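You operate a simulated robot arm through the tools that you are given. There is no shell and no other tool.

You run a simulated two-armed robot. Do the job below in one go: nothing can be reset, and whatever is moved stays where it is left.

## Task
Open the deck clamp, dry-fit the cream block on the fenced plate and clamp it.
Fine: knob to FREE, slider back; then slider up, knob to TIGHT; no glue; leave the other block. Where these are worked on the way, their far stop is far enough and under half their travel is too little: brown slider.

The check looks at the end state, three seconds after you hand in, the way a careful person would. Anything else that was tipped, shoved, dropped, spilled or broken makes it a failure.

## Robot
Two 7-joint arms with fingered hands on one trunk that stands fixed in place. Base frame: the origin is at the foot of the trunk, x ahead of it, y to its left, z up. Readings come in mm, rad, newtons and seconds.
The left shoulder is at [70, 139, 1079], the right one opposite. With the tool pointing down near the work surface each hand reaches from about 460 to 840 mm from the base axis, measured 20 degrees to its own side. Payload 3.9 kg a hand.
Tool frame (each hand has its own): the origin (TCP) lies between the finger pads and is the grasp point; the fingertips stand 29 mm ahead of it; z points along the fingers, y is the line along which they close. The gripper opens to 100 mm; its body begins 34 mm behind the TCP. The gripper is a hand of 5 fingers: y runs from the thumb to the fingers, the wrist lies at [-15, -105, -177] in the tool frame, and closing takes about 1.5 s.
Orientation is that of the tool frame in the base frame, as [roll, pitch, yaw] about the fixed x, y, z axes, in that order (R = Rz(yaw) Ry(pitch) Rx(roll)). With the fingers straight down and the wrist toward the robot, the tool's x, y and z point along [0, 1, 0], [1, 0, 0] and [0, 0, -1] of the base frame.

## Interface
- The arms move only by the tool play_rows. It takes "left_series", "right_series" or both (then of equal length, played together; a hand with none holds still); each is a list of rows, each a list of 6 numbers: the shift along the tool's x, y, z in units of 500 mm (1.0 is 500 mm), then the turn, a rotation vector about the tool's x, y, z in units of 120 degrees (1.0 is 120 degrees). In form: [[dx, dy, dz, rx, ry, rz], ...]. A call has 1 to 20 rows; each row is the pose to reach, as a shift and turn from the pose commanded when the call began, along the tool's axes at that moment. "left_fingers" and "right_fingers" are, for a hand that has rows, the finger opening in m, from 0 to 0.1, set as the call begins (left out, the last holds). A call with a number of a shift or a turn outside -1 to 1 is refused whole. Each row takes 0.2 s and may step no farther than 50 mm and 0.15 rad from the row before; otherwise, or with a gripper value out of range, the whole call is refused. Where a pose cannot be reached the arm comes as near as it can. A force on the tool above 40 N (or 10 N above the force at the start of the call, whichever is more), or a blocked arm, ends the call early, and 0.2 s more pass. Each finger travels about 153 mm/s and halts on what it meets, pressing with about 28 N; the grip force reading is that of the motor and also rises with nothing between the fingers. The clock runs only during rows and for 0.2 s after the last one: add rows that repeat a pose to give the fingers time. The reply holds the time, the measured pose of the TCP, the force on the tool along the base axes, the opening and the grip force, in the units named above and with some noise, with the torque about the TCP (base axes, N m) and any sound that the robot's microphone picked up, and new pictures: "show" is both (left out), scene, wrist or none (wrist: the cameras of the hands that moved).
- Cameras (640 x 400 px; columns grow to the right, rows downward): "scene" is now at [135.2, 56.3, 1396]; the picture's right is [0.46, -0.89, 0.00], its down [-0.45, -0.23, -0.86] and it looks along [0.76, 0.39, -0.51] (base axes); focal length 310 px, centre (320, 200). "left" rides on the left gripper at [-66, -86, -121] in its tool frame; the picture's right is [-0.76, -0.31, 0.58], its down [0.59, -0.70, 0.40] and it looks along [0.28, 0.64, 0.71] (tool axes); focal length 247 px, centre (320, 200). "right" rides on the right gripper at [65, -86, -121] in its tool frame; the picture's right is [-0.76, 0.31, -0.58], its down [-0.59, -0.70, 0.40] and it looks along [-0.28, 0.64, 0.71] (tool axes); focal length 247 px, centre (320, 200).
- raise_lower(by): slides the trunk up (or, below 0, down) by that many mm; the arms and the scene camera ride with it, the base frame stays. It gives what a move gives, with no picture.
- move_fingers(index, middle, ring, little, thumb_bend, thumb_turn, hand): sets how far each is bent, from 0 (flat) to 100 (curled in); at 30 the hand is open as for a grip, at 70 the pads meet at the TCP. One left out holds its place. A second passes; each finger stops where it meets its share of the squeeze, and holds until it gets a number again. A gripper value or a shape takes the hand back. It gives what a move gives, with no picture; readings hold the bend of each and the force on index, middle, ring, little, thumb and palm. thumb_turn goes from beside the hand (0) to across from the fingers (100), as for a grip.
- hand_shape(shape, hand): the hand has 5 fingers and takes this shape, open, in about a second: jaw (thumb against the fingers, like two jaws); tri (thumb and two fingers); tip (a fingertip pinch); poke (one finger out to press); point (the index stretched); flat (the hand flat); cup (the hand cupped); fist (a fist). The gripper value then closes the fingers along that shape, each until it touches; the sizes above hold for jaw. It gives what a move gives, with no picture.
- turn_head(pan, tilt): turns the head with the scene camera to pan (to the left, within 1.501 rad either way) and tilt (down, from -0.506 to 1.204), counted from straight ahead of the robot. It gives what a move gives, and a new picture of the scene camera.
- measure_at(camera, pixels): for up to 12 pixels [column, row] of the newest picture of that camera ("zoom" is the newest enlarged one), the place [x, y, z] in the base frame of the surface seen there, good to about 2 mm, but the place of the scene camera against the robot may be out by one fixed shift of up to 25 mm in any direction. It takes no simulated time.
- close_up(camera, box): a new picture of the part [left, top, right, bottom] of that camera's present view, enlarged. It takes no simulated time.
- sign_off(): hands the job in; it is judged then, once.

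Open the grippers and draw the arms clear of the work before you hand the job in, unless the task says otherwise.

The tools are called after "Call:" as a command line: name --argument value ..., lists and objects as JSON in quotes. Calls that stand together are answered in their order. play_rows: Moves the arms, as the interface text tells. Its arguments: {"type":"object","properties":{"left_series":{"type":"array","items":{"type":"array","items":{"type":"number"}}},"left_fingers":{"type":"number"},"right_series":{"type":"array","items":{"type":"array","items":{"type":"number"}}},"right_fingers":{"type":"number"},"show":{"type":"string","enum":["both","scene","wrist","none"]}},"required":[]} The other tools are called the same way: raise_lower (by) moves the trunk up or down; hand_shape (shape, hand) gives the hand a shape; move_fingers (index, middle, ring, little, thumb_bend, thumb_turn, hand) moves the fingers one by one; turn_head (pan, tilt) turns the head that bears the scene camera; measure_at (camera, pixels) gives the place of the surface under pixels of a picture; close_up (camera, box) takes an enlarged picture of a part of a camera's view; sign_off () hands the job in.

At the start:

```text
time_s: 0.0
left_eef_pos: [356.4, 393.4, 1186.8]
left_tcp_rot: [-3.14, -0.001, 2.023]
left_wrist_force: [-0.9, -0.2, 0.3]
left_moment: [0.0, 0.03, -0.01]
left_finger_gap: 99.8
left_finger_force: 0.1
left_shape: jaw
left_bend: [30.0, 30.0, 30.0, 30.0, 30.0, 98.0]
left_finger forces: [0.0, 0.0, 0.0, 0.0, 0.1, 0.0]
right_eef_pos: [496.0, -0.0, 1056.9]
right_tcp_rot: [3.141, 0.001, 2.021]
right_wrist_force: [-0.6, -0.4, 0.1]
right_moment: [0.01, 0.01, 0.01]
right_finger_gap: 99.7
right_finger_force: 0.0
right_shape: jaw
right_bend: [30.0, 30.0, 30.0, 30.0, 30.0, 98.0]
right_finger forces: [0.1, 0.0, 0.0, 0.0, 0.0, 0.1]
trunk travel left (down, up): [-721.0, 119.0]
head pan, tilt (commanded): [0.476, 0.536]
```

scene: 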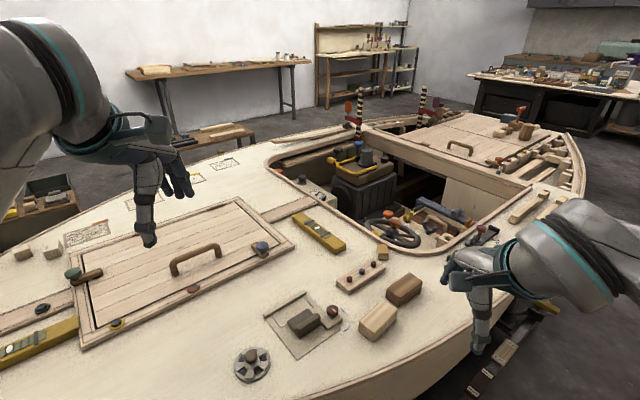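
right: 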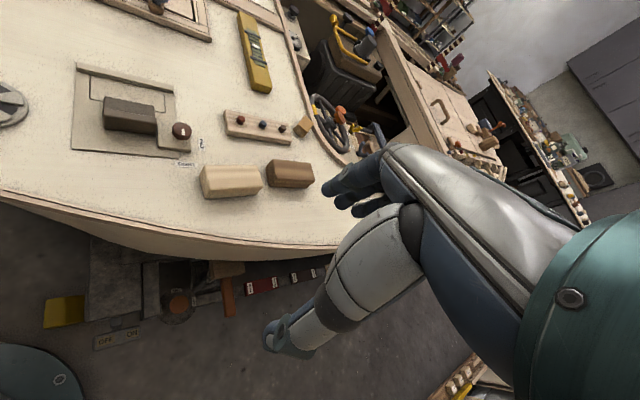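
left: 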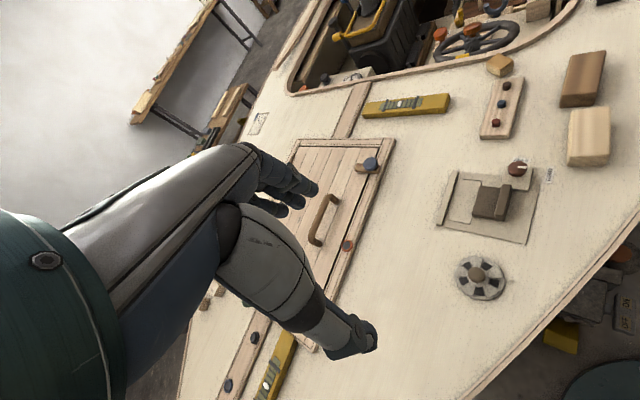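

The scene picture shows a clamp plate with a brown slider near (303,322), a knob near (333,311), a cream block at (378,320) and a brown block at (404,289). I'll look closer at the clamp.

Call:
close_up --camera "scene" --box '[220, 250, 440, 390]'

Call:
close_up --camera "right" --box '[60, 50, 340, 225]'

Call:
close_up --camera "left" --box '[420, 100, 640, 240]'

```text
2.86 times, centred on (330, 320) of scene
```

zoom: 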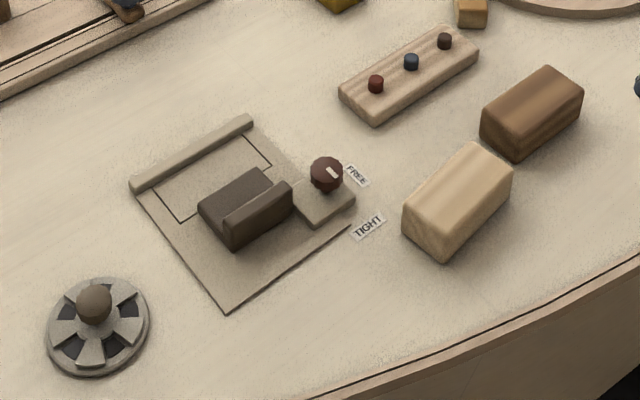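

```text
2.29 times, centred on (200, 138) of right
```

zoom: 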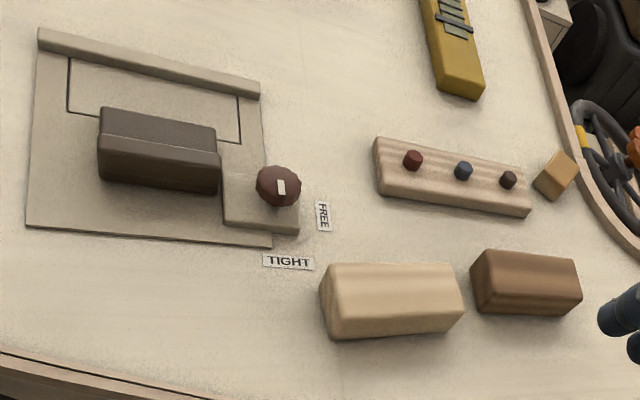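

```text
2.86 times, centred on (530, 170) of left
```

zoom: 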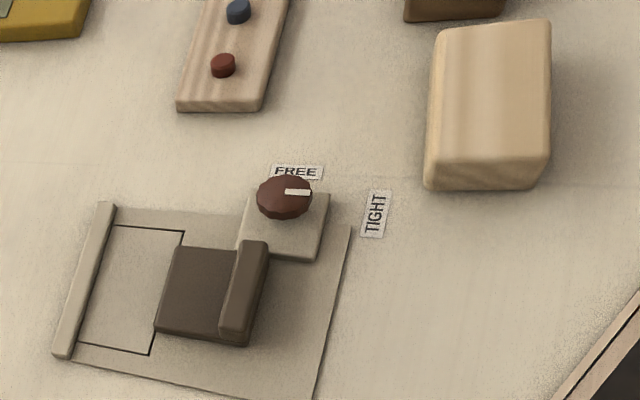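

I'll measure key points on the clamp and block from the right and left wrist cameras (accurate), then the scene.

Call:
close_up --camera "right" --box '[70, 55, 214, 145]'

Call:
measure_at --camera "right" --pixels '[[77, 65], [173, 88], [72, 150], [180, 157], [105, 98], [155, 112], [104, 126], [155, 133], [182, 131], [203, 143], [188, 164], [250, 130]]'

Call:
measure_at --camera "left" --pixels '[[456, 172], [440, 223], [470, 226], [484, 184], [502, 188], [478, 216], [497, 218], [516, 167], [526, 167], [549, 173], [574, 110], [588, 148]]'

```text
4.44 times, centred on (142, 100) of right
```

zoom: 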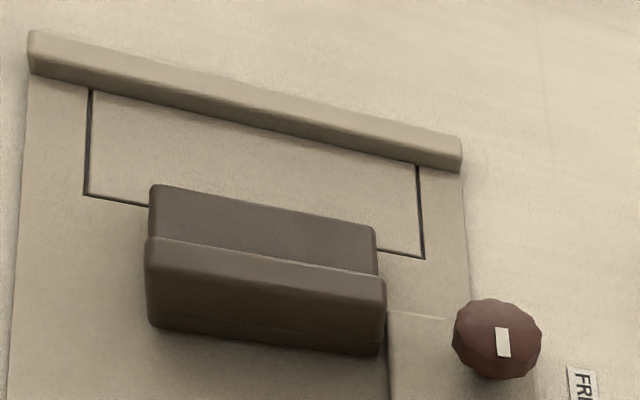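

```text
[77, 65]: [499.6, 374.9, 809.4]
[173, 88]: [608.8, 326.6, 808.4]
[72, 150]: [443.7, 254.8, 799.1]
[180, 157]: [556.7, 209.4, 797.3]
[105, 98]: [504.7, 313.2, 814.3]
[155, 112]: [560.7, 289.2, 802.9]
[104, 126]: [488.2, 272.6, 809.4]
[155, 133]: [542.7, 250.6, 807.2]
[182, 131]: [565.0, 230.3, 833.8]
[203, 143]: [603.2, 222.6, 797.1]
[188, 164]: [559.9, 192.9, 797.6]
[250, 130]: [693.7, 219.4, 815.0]
```

```text
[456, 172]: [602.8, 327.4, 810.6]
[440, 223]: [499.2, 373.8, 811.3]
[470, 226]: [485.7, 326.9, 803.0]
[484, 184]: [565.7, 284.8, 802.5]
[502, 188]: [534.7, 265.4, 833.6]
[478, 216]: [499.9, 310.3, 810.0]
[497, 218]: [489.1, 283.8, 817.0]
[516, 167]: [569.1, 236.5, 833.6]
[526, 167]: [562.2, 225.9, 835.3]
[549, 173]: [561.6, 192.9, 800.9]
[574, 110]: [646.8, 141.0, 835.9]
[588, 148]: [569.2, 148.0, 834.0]
```

Deck lies near z≈798, plate ≈802. I'll measure the outline, slider and knob details in finer zooms.

Call:
measure_at --camera "zoom" --pixels '[[92, 92], [85, 194], [415, 166], [423, 257], [155, 190], [372, 230], [150, 250], [382, 285], [150, 318], [380, 350], [485, 340], [501, 343]]'

Call:
close_up --camera "right" --box '[160, 110, 320, 210]'

```text
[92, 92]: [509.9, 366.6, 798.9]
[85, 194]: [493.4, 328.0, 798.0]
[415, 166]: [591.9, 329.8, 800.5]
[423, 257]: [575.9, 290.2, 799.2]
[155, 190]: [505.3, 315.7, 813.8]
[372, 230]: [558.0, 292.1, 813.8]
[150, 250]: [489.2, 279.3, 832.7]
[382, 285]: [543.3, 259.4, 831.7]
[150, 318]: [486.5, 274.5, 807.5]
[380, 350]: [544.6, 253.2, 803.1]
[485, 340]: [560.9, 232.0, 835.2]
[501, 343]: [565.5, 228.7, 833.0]
```

```text
4.00 times, centred on (240, 160) of right
```

zoom: 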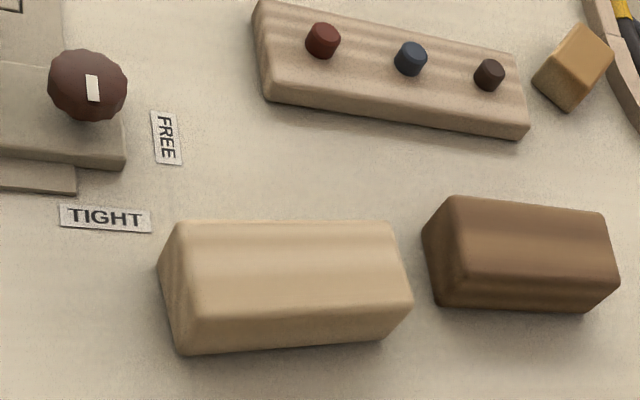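

Outline is about 90 x 42 mm along the fence. Now I measure the blocks, knob and labels in this zoom.

Call:
measure_at --camera "zoom" --pixels '[[185, 225], [390, 222], [408, 300], [200, 318], [185, 350], [380, 340], [165, 270], [455, 200], [600, 215], [612, 270], [465, 275], [440, 305]]'

Call:
measure_at --camera "zoom" --pixels '[[90, 76], [95, 99], [60, 60], [90, 52], [123, 80], [85, 115], [55, 100], [167, 137], [105, 218], [110, 150], [40, 130], [300, 290]]'

Call:
measure_at --camera "scene" --pixels '[[332, 309], [267, 315], [307, 292], [298, 358], [378, 300], [394, 310], [362, 325], [376, 340], [249, 355], [360, 275], [404, 275], [381, 253]]'

```text
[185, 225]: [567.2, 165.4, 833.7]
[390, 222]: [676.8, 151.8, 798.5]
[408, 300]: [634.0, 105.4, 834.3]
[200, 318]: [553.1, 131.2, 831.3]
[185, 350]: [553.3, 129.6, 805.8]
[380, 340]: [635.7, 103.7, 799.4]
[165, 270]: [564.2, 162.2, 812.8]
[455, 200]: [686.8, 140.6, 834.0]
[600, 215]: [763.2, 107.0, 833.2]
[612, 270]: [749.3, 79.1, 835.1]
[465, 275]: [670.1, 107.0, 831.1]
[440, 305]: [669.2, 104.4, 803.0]
```

```text
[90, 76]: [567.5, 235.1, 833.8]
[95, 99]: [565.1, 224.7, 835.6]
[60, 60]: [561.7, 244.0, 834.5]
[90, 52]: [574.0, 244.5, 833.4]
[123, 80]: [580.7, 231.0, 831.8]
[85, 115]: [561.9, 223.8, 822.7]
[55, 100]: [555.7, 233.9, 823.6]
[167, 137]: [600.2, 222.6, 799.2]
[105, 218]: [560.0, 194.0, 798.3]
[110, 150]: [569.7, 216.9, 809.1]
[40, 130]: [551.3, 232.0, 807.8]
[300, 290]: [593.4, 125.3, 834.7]
```

```text
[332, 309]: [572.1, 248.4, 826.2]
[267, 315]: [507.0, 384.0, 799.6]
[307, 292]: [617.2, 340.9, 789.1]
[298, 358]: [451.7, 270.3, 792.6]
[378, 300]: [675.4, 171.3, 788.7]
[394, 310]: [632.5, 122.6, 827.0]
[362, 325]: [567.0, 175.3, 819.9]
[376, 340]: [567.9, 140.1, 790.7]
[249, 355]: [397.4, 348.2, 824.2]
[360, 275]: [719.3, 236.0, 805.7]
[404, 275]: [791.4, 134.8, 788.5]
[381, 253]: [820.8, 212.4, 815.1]
```

The knob pointer currently points to TIGHT; FREE is about 90° counter-clockwise from above. I'll tilt the head down for a better view of the work.

Call:
turn_head --pan 0.42 --tilt 0.9

```text
time_s: 0.8
left_eef_pos: [354.9, 393.7, 1189.0]
left_tcp_rot: [-3.141, 0.001, 2.023]
left_wrist_force: [-0.4, -0.1, -1.1]
left_moment: [0.02, 0.01, 0.04]
left_finger_gap: 99.8
left_finger_force: 0.0
left_shape: jaw
left_bend: [30.0, 30.0, 30.0, 30.0, 30.0, 98.0]
left_finger forces: [0.0, 0.0, 0.0, 0.0, 0.0, 0.0]
right_eef_pos: [496.7, 0.2, 1058.4]
right_tcp_rot: [3.141, 0.001, 2.022]
right_wrist_force: [0.1, -0.4, -1.0]
right_moment: [-0.02, 0.02, -0.02]
right_finger_gap: 99.8
right_finger_force: 0.1
right_shape: jaw
right_bend: [30.0, 30.0, 30.0, 30.0, 30.0, 98.0]
right_finger forces: [0.0, 0.0, 0.1, 0.0, 0.0, 0.0]
trunk travel left (down, up): [-721.0, 119.0]
head pan, tilt (commanded): [0.421, 0.901]
```

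scene: 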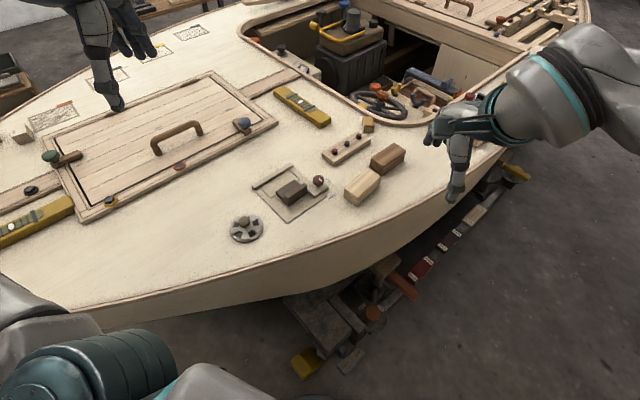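

Call:
close_up --camera "scene" --box '[220, 120, 420, 245]'

```text
3.20 times, centred on (320, 182) of scene
```

zoom: 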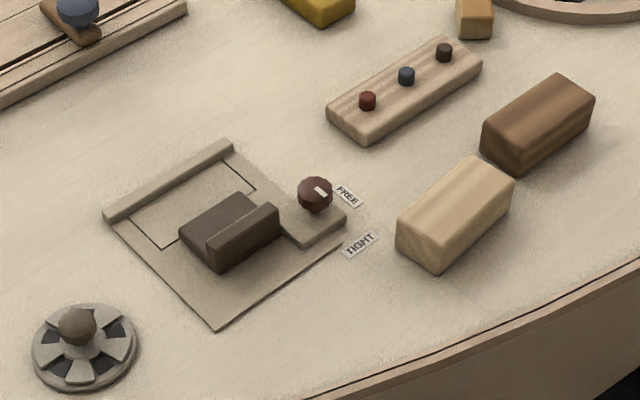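

Camera readings agree (wrist cameras: knob centre ≈(568,234,834)). I move the left hand to above the knob at z≈960 with the wrist toward the robot, to look at it from near.

Call:
play_rows --left_series '[[-0.047, 0.024, 0.046, 0, 0, 0.022], [-0.095, 0.049, 0.092, 0, 0, 0.043], [-0.142, 0.073, 0.137, 0, 0, 0.065], [-0.19, 0.097, 0.183, 0, 0, 0.086], [-0.237, 0.122, 0.229, 0, 0, 0.108], [-0.284, 0.146, 0.275, 0, 0, 0.13], [-0.332, 0.17, 0.321, 0, 0, 0.151], [-0.379, 0.195, 0.366, 0, 0, 0.173], [-0.426, 0.219, 0.412, 0, 0, 0.194], [-0.474, 0.243, 0.458, 0, 0, 0.216], [-0.474, 0.243, 0.458, 0, 0, 0.216]]' --show "both"

```text
time_s: 3.2
left_eef_pos: [571.2, 235.8, 957.2]
left_tcp_rot: [3.139, 0.0, 1.569]
left_wrist_force: [0.1, 0.8, -0.1]
left_moment: [0.01, -0.02, -0.01]
left_finger_gap: 99.6
left_finger_force: 0.0
left_shape: jaw
left_bend: [30.0, 30.0, 30.0, 30.0, 30.0, 98.0]
left_finger forces: [0.0, 0.0, 0.0, 0.1, 0.1, 0.0]
right_eef_pos: [495.9, 1.1, 1056.9]
right_tcp_rot: [3.138, 0.0, 2.021]
right_wrist_force: [-0.2, -0.3, -0.1]
right_moment: [0.02, 0.01, -0.02]
right_finger_gap: 99.9
right_finger_force: 0.0
right_shape: jaw
right_bend: [30.0, 30.0, 30.0, 30.0, 30.0, 98.0]
right_finger forces: [0.0, 0.1, 0.1, 0.0, 0.1, 0.0]
trunk travel left (down, up): [-721.0, 119.0]
head pan, tilt (commanded): [0.421, 0.901]
```

scene: 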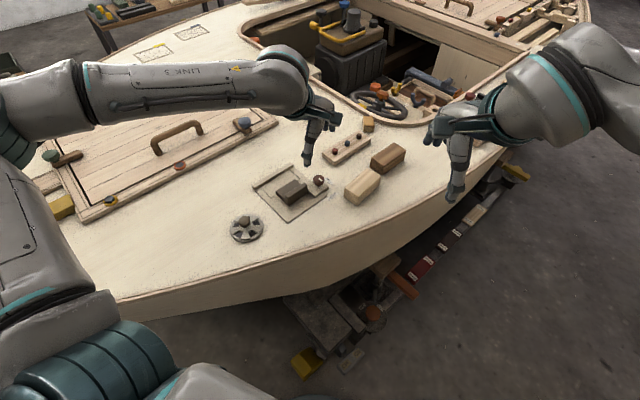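
left: 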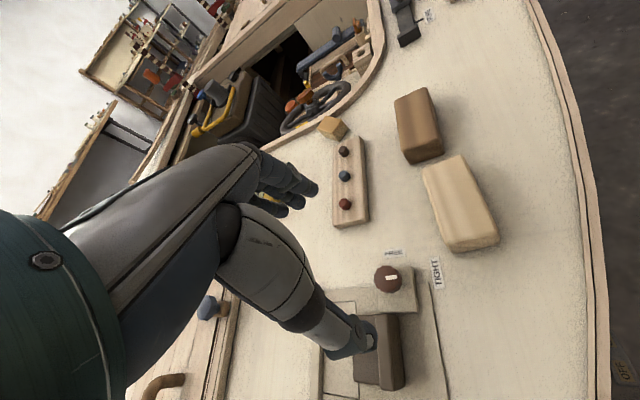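

From here the left camera sees the knob at (387,277), the slider at (380,350), and both blocks. I zoom and measure.

Call:
close_up --camera "left" --box '[310, 230, 470, 330]'

Call:
close_up --camera "left" --box '[380, 80, 540, 260]'

Call:
close_up --camera "right" --box '[60, 50, 300, 200]'

```text
4.00 times, centred on (390, 280) of left
```

zoom: 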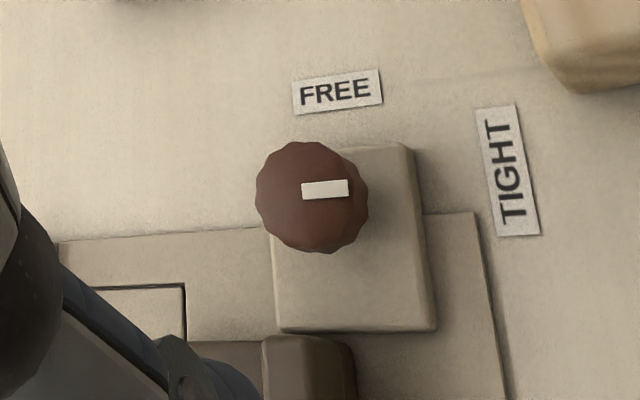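

```text
2.22 times, centred on (460, 170) of left
```

zoom: 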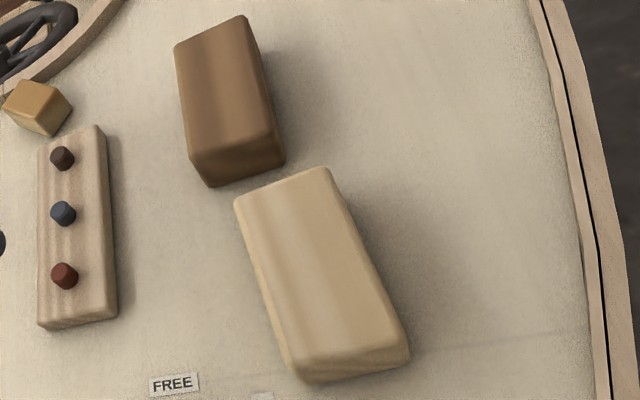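

```text
2.67 times, centred on (180, 125) of right
```

zoom: 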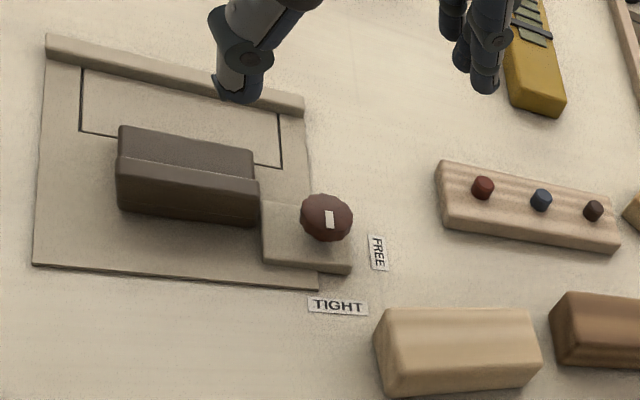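

I re-take the left zoom of the knob so I can measure in it.

Call:
close_up --camera "left" --box '[340, 230, 460, 395]'

```text
2.42 times, centred on (400, 312) of left
```

zoom: 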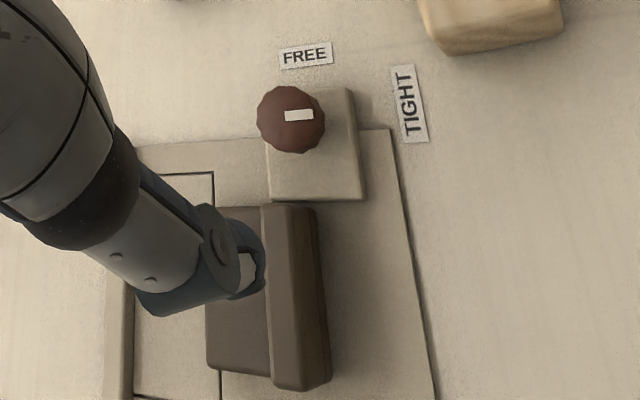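

Call:
measure_at --camera "zoom" --pixels '[[288, 114], [312, 114], [262, 118], [323, 115], [290, 90], [292, 148], [345, 180], [280, 192], [305, 56], [410, 105], [335, 95], [355, 193]]'

Call:
measure_at --camera "zoom" --pixels '[[266, 212], [310, 210], [275, 370], [305, 375], [325, 365], [326, 385], [213, 345], [256, 214], [256, 350], [350, 380], [420, 330], [210, 368]]'

```text
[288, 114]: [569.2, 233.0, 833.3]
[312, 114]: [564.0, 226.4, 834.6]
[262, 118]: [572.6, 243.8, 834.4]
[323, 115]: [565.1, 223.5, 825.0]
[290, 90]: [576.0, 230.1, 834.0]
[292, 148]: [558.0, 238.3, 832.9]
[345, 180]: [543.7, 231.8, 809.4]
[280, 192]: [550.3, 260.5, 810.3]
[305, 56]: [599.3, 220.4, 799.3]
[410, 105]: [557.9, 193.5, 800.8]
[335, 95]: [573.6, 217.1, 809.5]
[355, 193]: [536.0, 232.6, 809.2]
```

```text
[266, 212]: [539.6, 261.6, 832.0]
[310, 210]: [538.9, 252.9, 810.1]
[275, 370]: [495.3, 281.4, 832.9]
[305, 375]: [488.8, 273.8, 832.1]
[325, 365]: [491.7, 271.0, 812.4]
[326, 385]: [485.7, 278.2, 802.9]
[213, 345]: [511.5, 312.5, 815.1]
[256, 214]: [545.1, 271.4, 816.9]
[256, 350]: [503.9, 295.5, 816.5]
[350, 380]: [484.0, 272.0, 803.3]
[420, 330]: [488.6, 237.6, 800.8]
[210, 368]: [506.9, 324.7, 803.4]
```

Knob: centre ≈(568,234), radius ≈11, top z≈834, on a base at z≈809.5. I'll try the three-finger shape on the left hand in the air to see its geometry.

Call:
hand_shape --hand "left" --shape "tri"

Call:
close_up --camera "right" --box '[60, 0, 300, 150]'

Call:
close_up --camera "left" --box '[180, 120, 420, 370]'

Call:
close_up --camera "scene" --box '[240, 60, 400, 220]'

```text
time_s: 4.1
left_eef_pos: [570.5, 235.0, 958.5]
left_tcp_rot: [3.14, 0.002, 1.569]
left_wrist_force: [0.1, -0.2, 0.4]
left_moment: [-0.04, -0.02, -0.01]
left_finger_gap: 100.0
left_finger_force: 0.1
left_shape: tri
left_bend: [30.0, 30.0, 99.0, 99.0, 30.0, 98.0]
left_finger forces: [0.1, 0.0, 0.1, 0.0, 0.1, 0.0]
right_eef_pos: [497.1, 0.2, 1058.0]
right_tcp_rot: [3.139, 0.0, 2.022]
right_wrist_force: [-0.7, -0.4, -0.6]
right_moment: [-0.01, -0.01, 0.01]
right_finger_gap: 99.8
right_finger_force: 0.1
right_shape: jaw
right_bend: [30.0, 30.0, 30.0, 30.0, 30.0, 98.0]
right_finger forces: [0.0, 0.1, 0.0, 0.0, 0.0, 0.1]
trunk travel left (down, up): [-721.0, 119.0]
head pan, tilt (commanded): [0.421, 0.901]
```

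```text
2.67 times, centred on (180, 75) of right
```

zoom: 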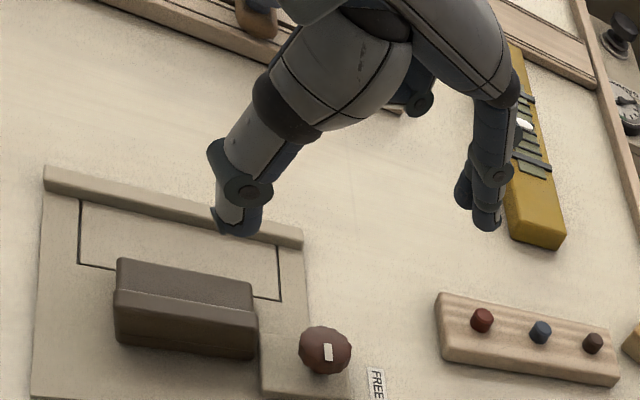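

```text
1.60 times, centred on (300, 245) of left
```

zoom: 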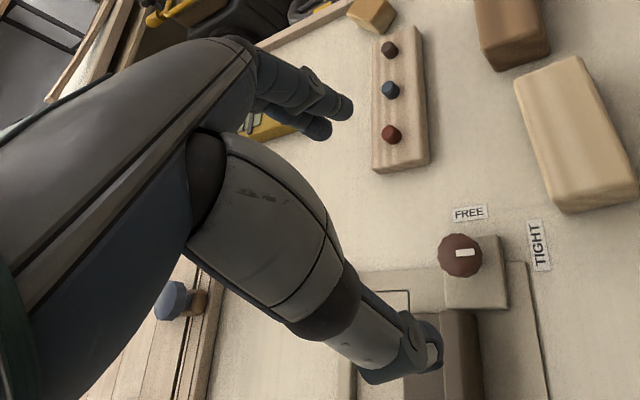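

```text
2.50 times, centred on (320, 140) of scene
```

zoom: 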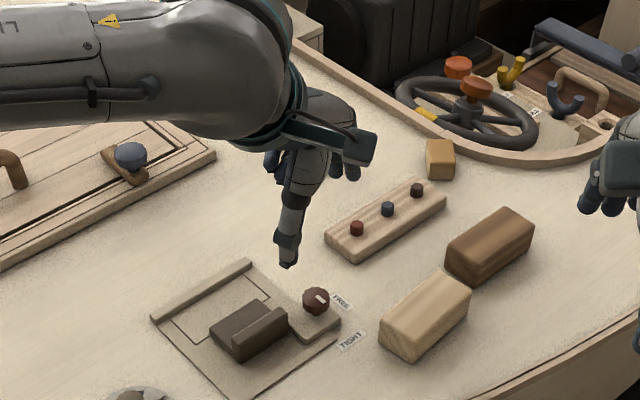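

Tri shape: index and middle stay out, ring and little curl. I measure thumb tip and fingertips with the right camera.

Call:
measure_at --camera "right" --pixels '[[147, 85], [149, 87], [152, 80], [145, 70], [158, 72], [241, 82], [243, 80], [233, 73], [233, 68], [240, 65], [245, 62], [235, 48]]'

```text
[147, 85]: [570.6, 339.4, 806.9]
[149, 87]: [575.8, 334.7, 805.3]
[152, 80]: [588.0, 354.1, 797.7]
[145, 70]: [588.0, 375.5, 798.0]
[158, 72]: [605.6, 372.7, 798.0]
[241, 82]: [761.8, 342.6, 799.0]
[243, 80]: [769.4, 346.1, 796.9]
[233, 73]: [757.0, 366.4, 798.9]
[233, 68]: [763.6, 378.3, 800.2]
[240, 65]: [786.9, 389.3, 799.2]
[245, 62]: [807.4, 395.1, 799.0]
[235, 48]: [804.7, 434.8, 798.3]
```

Those were from the old right picture; I take a fresh right zoom and measure in it.

Call:
close_up --camera "right" --box '[60, 0, 300, 150]'

Call:
measure_at --camera "zoom" --pixels '[[235, 230], [225, 222], [255, 215], [240, 190], [215, 160], [265, 180], [485, 222], [497, 222], [465, 200], [480, 180], [505, 180], [495, 140]]'

```text
2.67 times, centred on (180, 75) of right
```

zoom: 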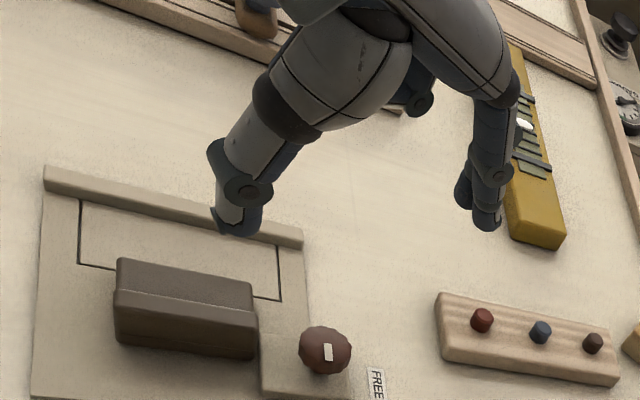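

```text
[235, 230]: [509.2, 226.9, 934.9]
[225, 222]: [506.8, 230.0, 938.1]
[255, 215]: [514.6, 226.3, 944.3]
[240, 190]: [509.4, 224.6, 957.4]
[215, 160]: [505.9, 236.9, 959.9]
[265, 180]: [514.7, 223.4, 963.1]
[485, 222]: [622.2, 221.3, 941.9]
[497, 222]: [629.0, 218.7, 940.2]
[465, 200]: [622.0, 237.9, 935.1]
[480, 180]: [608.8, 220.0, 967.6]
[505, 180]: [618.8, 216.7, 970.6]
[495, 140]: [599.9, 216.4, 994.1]
```

Thumb tip sits at about (510,228,935) and index/middle tips at (622,221..238,938) for TCP (571,235,958). I close to 22 mm in the air to see where the tips go.

Call:
play_rows --left_series '[[0, 0, 0, 0, 0, 0], [0, 0, 0, 0, 0, 0], [0, 0, 0, 0, 0, 0], [0, 0, 0, 0, 0, 0], [0, 0, 0, 0, 0, 0], [0, 0, 0, 0, 0, 0]]' --left_fingers 0.022 --show "none"

Call:
close_up --camera "right" --box '[100, 0, 292, 120]'

```text
time_s: 5.5
left_eef_pos: [570.7, 235.8, 957.6]
left_tcp_rot: [-3.14, -0.001, 1.569]
left_wrist_force: [0.3, 0.8, 0.2]
left_moment: [0.0, 0.02, 0.0]
left_finger_gap: 22.5
left_finger_force: 0.1
left_shape: tri
left_bend: [55.0, 56.0, 99.0, 99.0, 50.0, 100.0]
left_finger forces: [0.1, 0.0, 0.0, 0.1, 0.1, 0.1]
right_eef_pos: [496.5, -0.5, 1056.6]
right_tcp_rot: [3.139, 0.0, 2.019]
right_wrist_force: [0.3, 0.0, 0.5]
right_moment: [0.02, 0.02, 0.02]
right_finger_gap: 99.9
right_finger_force: 0.1
right_shape: jaw
right_bend: [30.0, 30.0, 30.0, 30.0, 30.0, 98.0]
right_finger forces: [0.0, 0.0, 0.1, 0.1, 0.1, 0.0]
trunk travel left (down, up): [-721.0, 119.0]
head pan, tilt (commanded): [0.421, 0.901]
```

```text
3.33 times, centred on (196, 60) of right
```

zoom: 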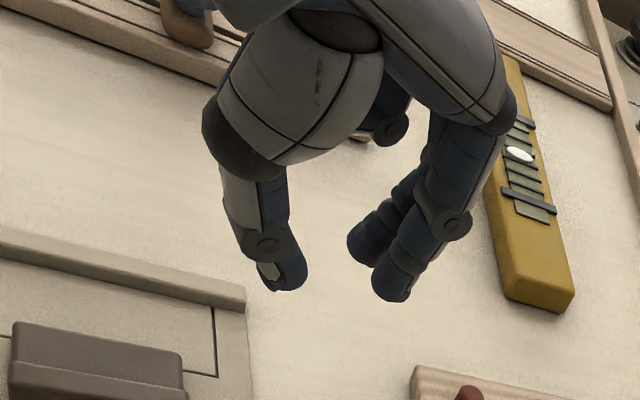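

Call:
measure_at --camera "zoom" --pixels '[[298, 285], [285, 288], [302, 265], [285, 240], [265, 245], [380, 285], [405, 295], [378, 295], [355, 245], [375, 262], [395, 250], [452, 222]]'

Call:
close_up --camera "left" --box '[220, 150, 420, 320]'

```text
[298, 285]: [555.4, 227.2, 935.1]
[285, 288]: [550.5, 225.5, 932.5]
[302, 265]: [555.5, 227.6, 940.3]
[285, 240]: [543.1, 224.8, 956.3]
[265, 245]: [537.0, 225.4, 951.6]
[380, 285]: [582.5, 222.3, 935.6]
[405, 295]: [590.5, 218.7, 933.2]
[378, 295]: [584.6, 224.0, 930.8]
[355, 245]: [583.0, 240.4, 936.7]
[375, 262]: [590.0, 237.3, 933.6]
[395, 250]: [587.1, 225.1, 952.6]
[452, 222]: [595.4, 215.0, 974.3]
```

```text
2.35 times, centred on (320, 235) of left
```

zoom: 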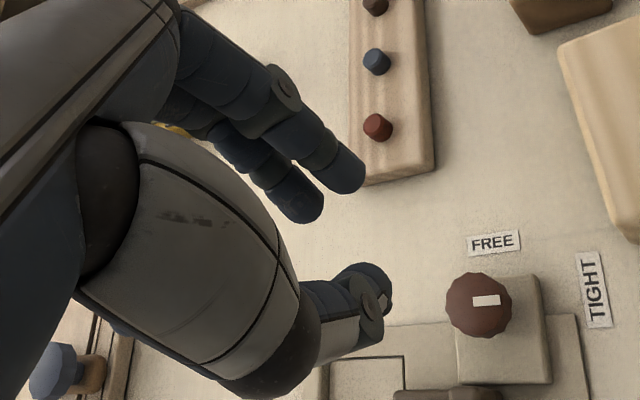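

Closed to 22 mm the tips are at x≈556 and 582, z≈931, symmetric about the TCP, so tri works as a pinch. I test in the air how far the left wrist can yaw counter-clockwise, fingers at 60 mm.

Call:
play_rows --left_series '[[0, 0, 0, 0, 0, -0.065], [0, 0, 0, 0, 0, -0.13], [0, 0, 0, 0, 0, -0.195], [0, 0, 0, 0, 0, -0.26], [0, 0, 0, 0, 0, -0.325], [0, 0, 0, 0, 0, -0.39], [0, 0, 0, 0, 0, -0.455], [0, 0, 0, 0, 0, -0.52], [0, 0, 0, 0, 0, -0.585], [0, 0, 0, 0, 0, -0.65], [0, 0, 0, 0, 0, -0.65]]' --left_fingers 0.06 --show "both"

```text
time_s: 7.9
left_eef_pos: [570.2, 232.8, 959.0]
left_tcp_rot: [3.142, -0.001, 2.933]
left_wrist_force: [0.8, -0.1, 0.3]
left_moment: [0.0, 0.01, -0.02]
left_finger_gap: 59.7
left_finger_force: 0.0
left_shape: tri
left_bend: [39.0, 39.0, 99.0, 99.0, 30.0, 100.0]
left_finger forces: [0.0, 0.0, 0.1, 0.0, 0.1, 0.0]
right_eef_pos: [495.9, -0.7, 1058.8]
right_tcp_rot: [3.139, 0.002, 2.023]
right_wrist_force: [-1.0, 0.9, 0.1]
right_moment: [0.01, -0.01, 0.01]
right_finger_gap: 100.0
right_finger_force: 0.1
right_shape: jaw
right_bend: [30.0, 30.0, 30.0, 30.0, 30.0, 98.0]
right_finger forces: [0.0, 0.1, 0.0, 0.1, 0.1, 0.1]
trunk travel left (down, up): [-721.0, 119.0]
head pan, tilt (commanded): [0.421, 0.901]
```

scene: 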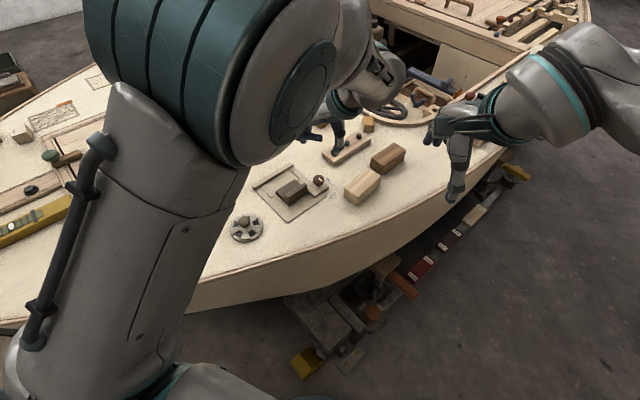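
left: 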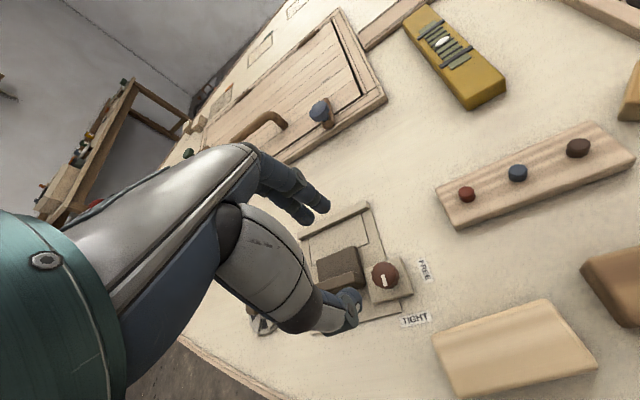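

The left wrist reaches yaw 168° without strain. I go back to yaw ≈88° and descend to z≈885 over the knob for a check.

Call:
play_rows --left_series '[[0, 0, 0, 0, 0, 0.065], [0, 0, 0, 0, 0, 0.13], [0, 0, 0, 0, 0, 0.195], [0, 0, 0, 0, 0, 0.26], [0, 0, 0, 0, 0, 0.325], [0, 0, 0, 0, 0, 0.39], [0, 0, 0, 0, 0, 0.455], [0, 0, 0, 0, 0, 0.52], [0, 0, 0, 0, 0, 0.585], [0, 0, 0, 0, 0, 0.65], [0.004, -0.002, 0.05, 0, 0, 0.667], [0.004, -0.002, 0.1, 0, 0, 0.667], [0.004, -0.002, 0.146, 0, 0, 0.667], [0.004, -0.002, 0.146, 0, 0, 0.667]]' --left_fingers 0.05 --show "wrist"

Call:
close_up --camera "right" --box '[100, 40, 260, 140]'

Call:
close_up --camera "left" --box '[240, 170, 440, 330]'

```text
time_s: 10.9
left_eef_pos: [565.4, 232.3, 887.0]
left_tcp_rot: [-3.141, -0.001, 1.536]
left_wrist_force: [0.2, -0.2, -0.6]
left_moment: [0.04, -0.01, -0.01]
left_finger_gap: 50.2
left_finger_force: 0.0
left_shape: tri
left_bend: [40.0, 42.0, 99.0, 99.0, 35.0, 100.0]
left_finger forces: [0.0, 0.0, 0.0, 0.0, 0.0, 0.1]
right_eef_pos: [496.0, 0.9, 1057.6]
right_tcp_rot: [3.14, -0.001, 2.021]
right_wrist_force: [1.0, -0.7, -1.1]
right_moment: [0.03, 0.01, -0.02]
right_finger_gap: 99.8
right_finger_force: 0.0
right_shape: jaw
right_bend: [30.0, 30.0, 30.0, 30.0, 30.0, 98.0]
right_finger forces: [0.1, 0.1, 0.0, 0.1, 0.0, 0.0]
trunk travel left (down, up): [-721.0, 119.0]
head pan, tilt (commanded): [0.421, 0.901]
```

left: 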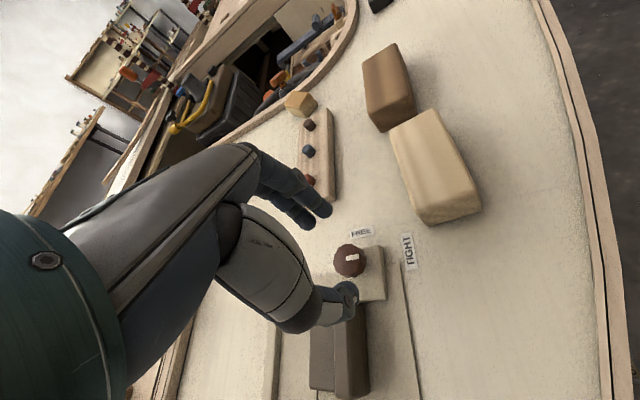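

```text
4.00 times, centred on (180, 90) of right
```

zoom: 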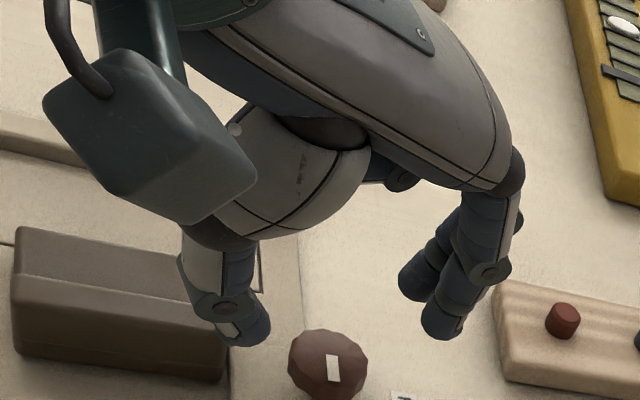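

```text
2.50 times, centred on (340, 250) of left
```

zoom: 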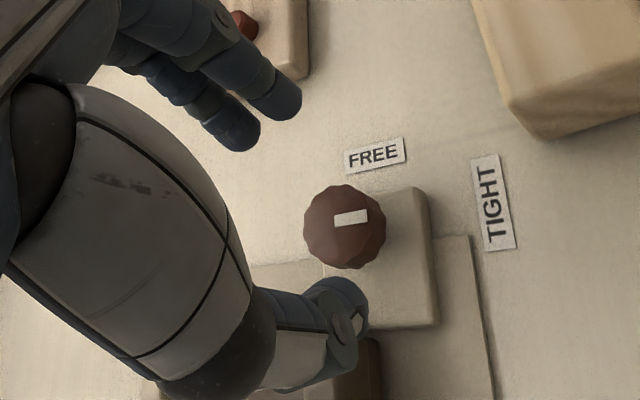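

I measure the knob once more from the closer left zoom.

Call:
measure_at --camera "zoom" --pixels '[[338, 216], [366, 216], [310, 222], [378, 222], [344, 190], [348, 258], [322, 200], [370, 245], [330, 250], [260, 100], [240, 140], [355, 300]]'

```text
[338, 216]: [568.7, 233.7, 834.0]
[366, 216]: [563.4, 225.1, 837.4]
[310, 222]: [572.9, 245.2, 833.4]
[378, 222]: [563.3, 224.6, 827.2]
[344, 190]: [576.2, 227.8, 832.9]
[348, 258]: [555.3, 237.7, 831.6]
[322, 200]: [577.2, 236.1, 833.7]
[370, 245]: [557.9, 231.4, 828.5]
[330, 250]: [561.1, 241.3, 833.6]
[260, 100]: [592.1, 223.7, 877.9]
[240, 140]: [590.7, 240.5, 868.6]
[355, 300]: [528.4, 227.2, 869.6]
```

Knob centre ≈(567,234), TCP is centred over it. I descend about 46 mm so that the tips reach z≈813, just above the knob base.

Call:
play_rows --left_series '[[0.002, 0.002, 0.03, 0, 0, 0], [0.002, 0.002, 0.06, 0, 0, 0], [0.002, 0.002, 0.08, 0, 0, 0], [0.002, 0.002, 0.09, 0, 0, 0], [0.002, 0.002, 0.09, 0, 0, 0]]' --show "wrist"

Call:
close_up --camera "right" --box '[100, 60, 260, 160]'

```text
time_s: 12.1
left_eef_pos: [569.6, 234.2, 840.8]
left_tcp_rot: [-3.141, -0.001, 1.533]
left_wrist_force: [0.5, 1.0, -0.4]
left_moment: [-0.01, 0.0, 0.02]
left_finger_gap: 50.3
left_finger_force: 0.0
left_shape: tri
left_bend: [40.0, 42.0, 99.0, 99.0, 35.0, 100.0]
left_finger forces: [0.0, 0.1, 0.1, 0.0, 0.1, 0.0]
right_eef_pos: [496.1, -0.8, 1059.0]
right_tcp_rot: [3.139, 0.0, 2.022]
right_wrist_force: [0.4, -0.2, 0.3]
right_moment: [0.0, -0.03, 0.02]
right_finger_gap: 100.0
right_finger_force: 0.1
right_shape: jaw
right_bend: [30.0, 30.0, 30.0, 30.0, 30.0, 98.0]
right_finger forces: [0.0, 0.0, 0.0, 0.0, 0.0, 0.1]
trunk travel left (down, up): [-721.0, 119.0]
head pan, tilt (commanded): [0.421, 0.901]
```

left: 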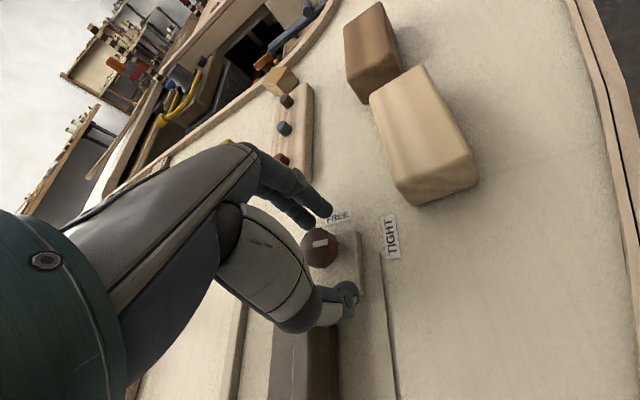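

```text
4.00 times, centred on (180, 110) of right
```

zoom: 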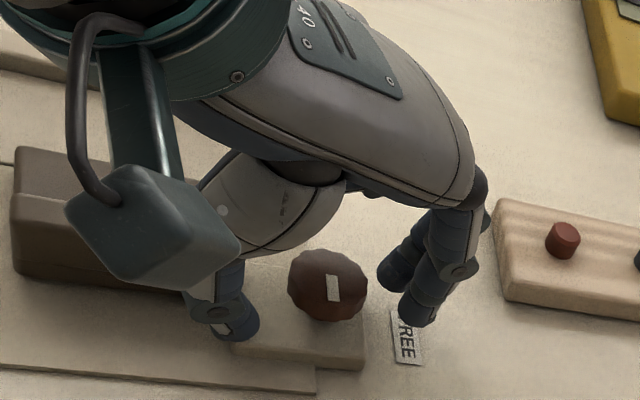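

Thumb and fingers straddle the knob above its base. I close on it.

Call:
play_rows --left_series '[[0, 0, 0, 0, 0, 0], [0, 0, 0, 0, 0, 0], [0, 0, 0, 0, 0, 0], [0, 0, 0, 0, 0, 0], [0, 0, 0, 0, 0, 0]]' --left_fingers 0.005 --show "wrist"

Call:
close_up --camera "right" --box '[100, 60, 260, 160]'

Call:
close_up --camera "left" --box '[260, 160, 420, 300]'

```text
time_s: 13.3
left_eef_pos: [568.1, 234.6, 841.0]
left_tcp_rot: [3.138, 0.0, 1.535]
left_wrist_force: [-1.2, 0.6, 6.3]
left_moment: [0.01, 0.2, -0.03]
left_finger_gap: 12.1
left_finger_force: 27.4
left_shape: tri
left_bend: [65.0, 61.0, 100.0, 100.0, 62.0, 100.0]
left_finger forces: [11.3, 17.0, 0.1, 0.0, 36.6, 0.1]
right_eef_pos: [496.9, 0.6, 1059.2]
right_tcp_rot: [3.139, 0.0, 2.019]
right_wrist_force: [-0.5, 0.1, -0.5]
right_moment: [-0.01, 0.03, 0.01]
right_finger_gap: 99.8
right_finger_force: 0.2
right_shape: jaw
right_bend: [30.0, 30.0, 30.0, 30.0, 30.0, 98.0]
right_finger forces: [0.0, 0.1, 0.0, 0.0, 0.1, 0.0]
trunk travel left (down, up): [-721.0, 119.0]
head pan, tilt (commanded): [0.421, 0.901]
```

left: 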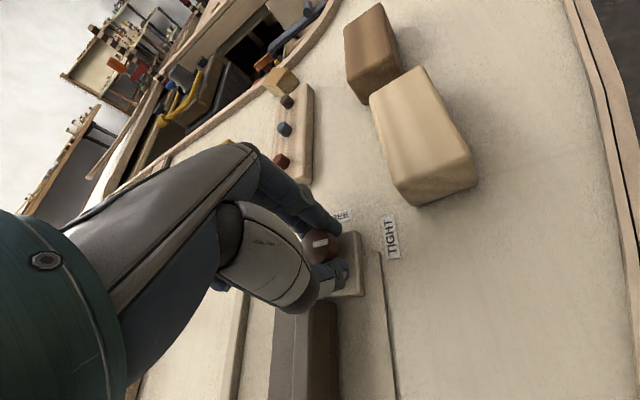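

```text
4.00 times, centred on (180, 110) of right
```

zoom: 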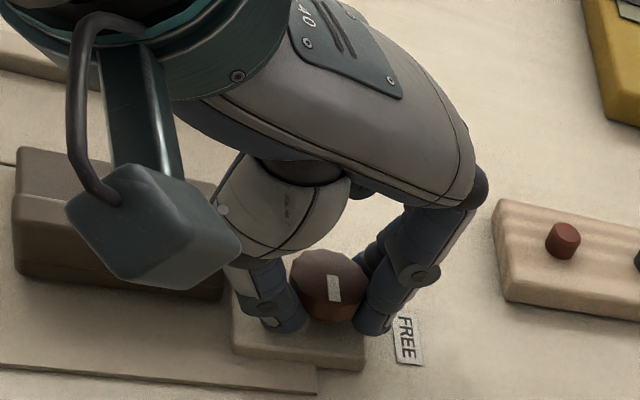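

```text
2.86 times, centred on (340, 230) of left
```

zoom: 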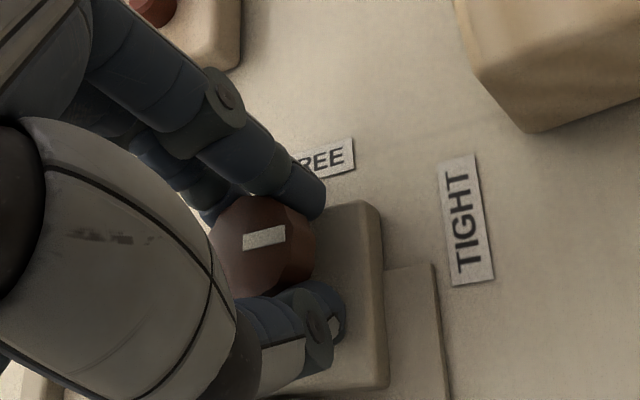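

The knob is gripped (thumb 37 N, fingers 11+17 N). I turn counter-clockwise about 29° first and check.

Call:
play_rows --left_series '[[0, 0, 0, 0, 0, -0.06], [0, 0, 0, 0, 0, -0.12], [0, 0, 0, 0, 0, -0.18], [0, 0, 0, 0, 0, -0.24]]' --show "wrist"

Call:
close_up --camera "right" --box '[100, 60, 260, 160]'

Call:
close_up --camera "left" --box '[260, 160, 420, 300]'

```text
time_s: 14.3
left_eef_pos: [570.2, 232.3, 842.5]
left_tcp_rot: [-3.141, 0.011, 2.044]
left_wrist_force: [1.1, -7.2, 5.4]
left_moment: [-0.11, 0.02, -0.1]
left_finger_gap: 11.5
left_finger_force: 28.5
left_shape: tri
left_bend: [65.0, 60.0, 100.0, 100.0, 62.0, 100.0]
left_finger forces: [13.3, 22.9, 0.1, 0.1, 36.8, 0.0]
right_eef_pos: [496.7, -1.0, 1057.4]
right_tcp_rot: [3.141, -0.003, 2.022]
right_wrist_force: [0.3, 0.3, -0.1]
right_moment: [0.0, 0.02, -0.01]
right_finger_gap: 99.7
right_finger_force: 0.0
right_shape: jaw
right_bend: [30.0, 30.0, 30.0, 30.0, 30.0, 98.0]
right_finger forces: [0.0, 0.0, 0.0, 0.0, 0.1, 0.0]
trunk travel left (down, up): [-721.0, 119.0]
head pan, tilt (commanded): [0.421, 0.901]
```

left: 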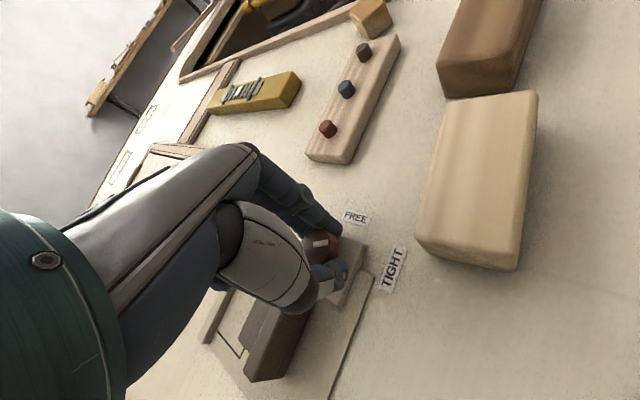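

```text
4.00 times, centred on (180, 110) of right
```

zoom: 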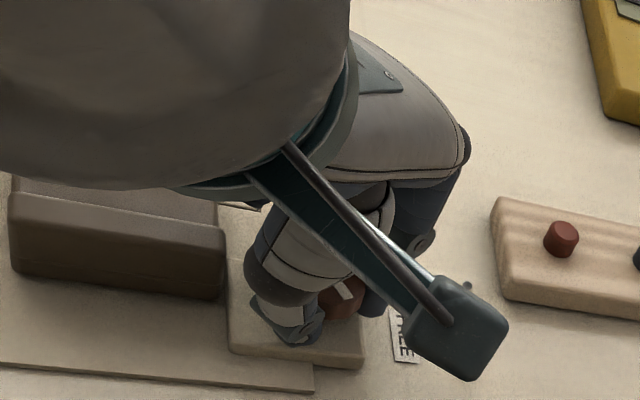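

```text
2.86 times, centred on (340, 230) of left
```

zoom: 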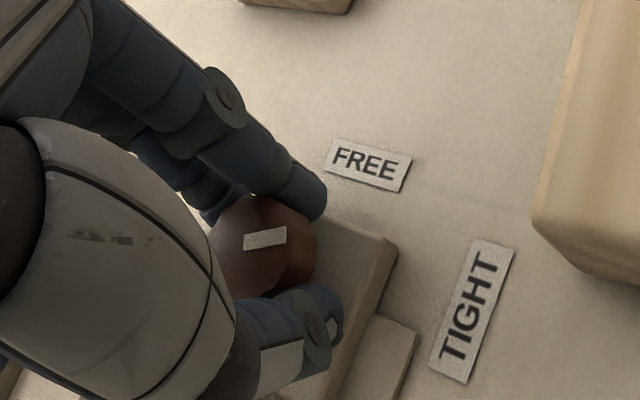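

The mark stays fixed to the hand while the scene turned under it, so the knob is turning. I continue another ~50°.

Call:
play_rows --left_series '[[0, 0, 0, 0, 0, -0.06], [0, 0, 0, 0, 0, -0.12], [0, 0, 0, 0, 0, -0.18], [0, 0, 0, 0, 0, -0.24], [0, 0, 0, 0, 0, -0.3], [0, 0, 0, 0, 0, -0.36], [0, 0, 0, 0, 0, -0.42]]' --show "wrist"

Call:
close_up --camera "left" --box '[260, 160, 420, 300]'

```text
time_s: 15.9
left_eef_pos: [569.3, 237.8, 840.5]
left_tcp_rot: [-3.109, 0.01, 2.945]
left_wrist_force: [9.0, -10.3, 9.1]
left_moment: [-0.47, -0.18, -0.14]
left_finger_gap: 11.5
left_finger_force: 28.3
left_shape: tri
left_bend: [65.0, 62.0, 100.0, 100.0, 62.0, 100.0]
left_finger forces: [13.8, 17.8, 0.1, 0.1, 47.1, 0.1]
left hand out of reach, approached as far as the arm can: row 2
right_eef_pos: [496.2, -0.8, 1057.8]
right_tcp_rot: [3.138, -0.003, 2.022]
right_wrist_force: [-0.1, -0.1, 0.5]
right_moment: [-0.01, 0.01, 0.0]
right_finger_gap: 99.8
right_finger_force: 0.0
right_shape: jaw
right_bend: [30.0, 30.0, 30.0, 30.0, 30.0, 98.0]
right_finger forces: [0.0, 0.0, 0.1, 0.0, 0.1, 0.0]
trunk travel left (down, up): [-721.0, 119.0]
head pan, tilt (commanded): [0.421, 0.901]
```

left: 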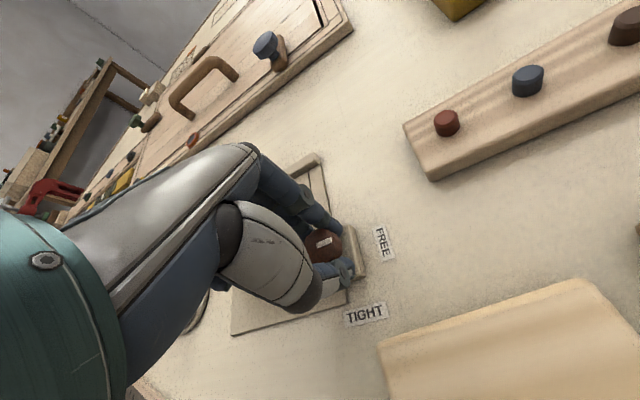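

```text
2.86 times, centred on (340, 230) of left
```

zoom: 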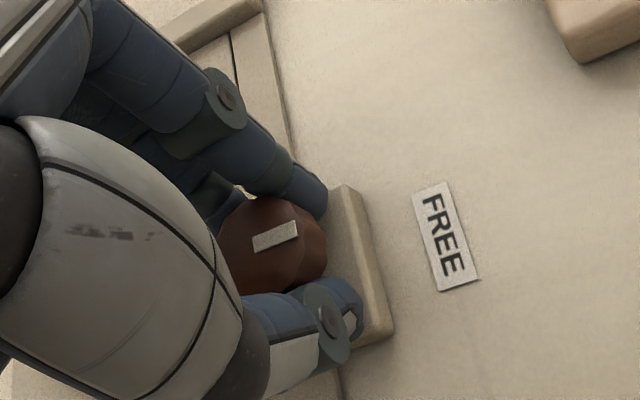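

The mark now points toward FREE; yaw is 168.7° (≈81° turned). I measure the mark ends against the label to see what is left.

Call:
measure_at --camera "zoom" --pixels '[[256, 243], [297, 229], [276, 237], [445, 237], [240, 215], [300, 250], [350, 200], [380, 320]]'

```text
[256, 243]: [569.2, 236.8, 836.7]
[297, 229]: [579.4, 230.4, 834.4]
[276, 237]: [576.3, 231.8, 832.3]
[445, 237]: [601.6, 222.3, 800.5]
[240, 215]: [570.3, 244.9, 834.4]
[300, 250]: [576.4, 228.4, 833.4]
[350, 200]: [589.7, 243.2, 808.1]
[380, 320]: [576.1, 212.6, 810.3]
```

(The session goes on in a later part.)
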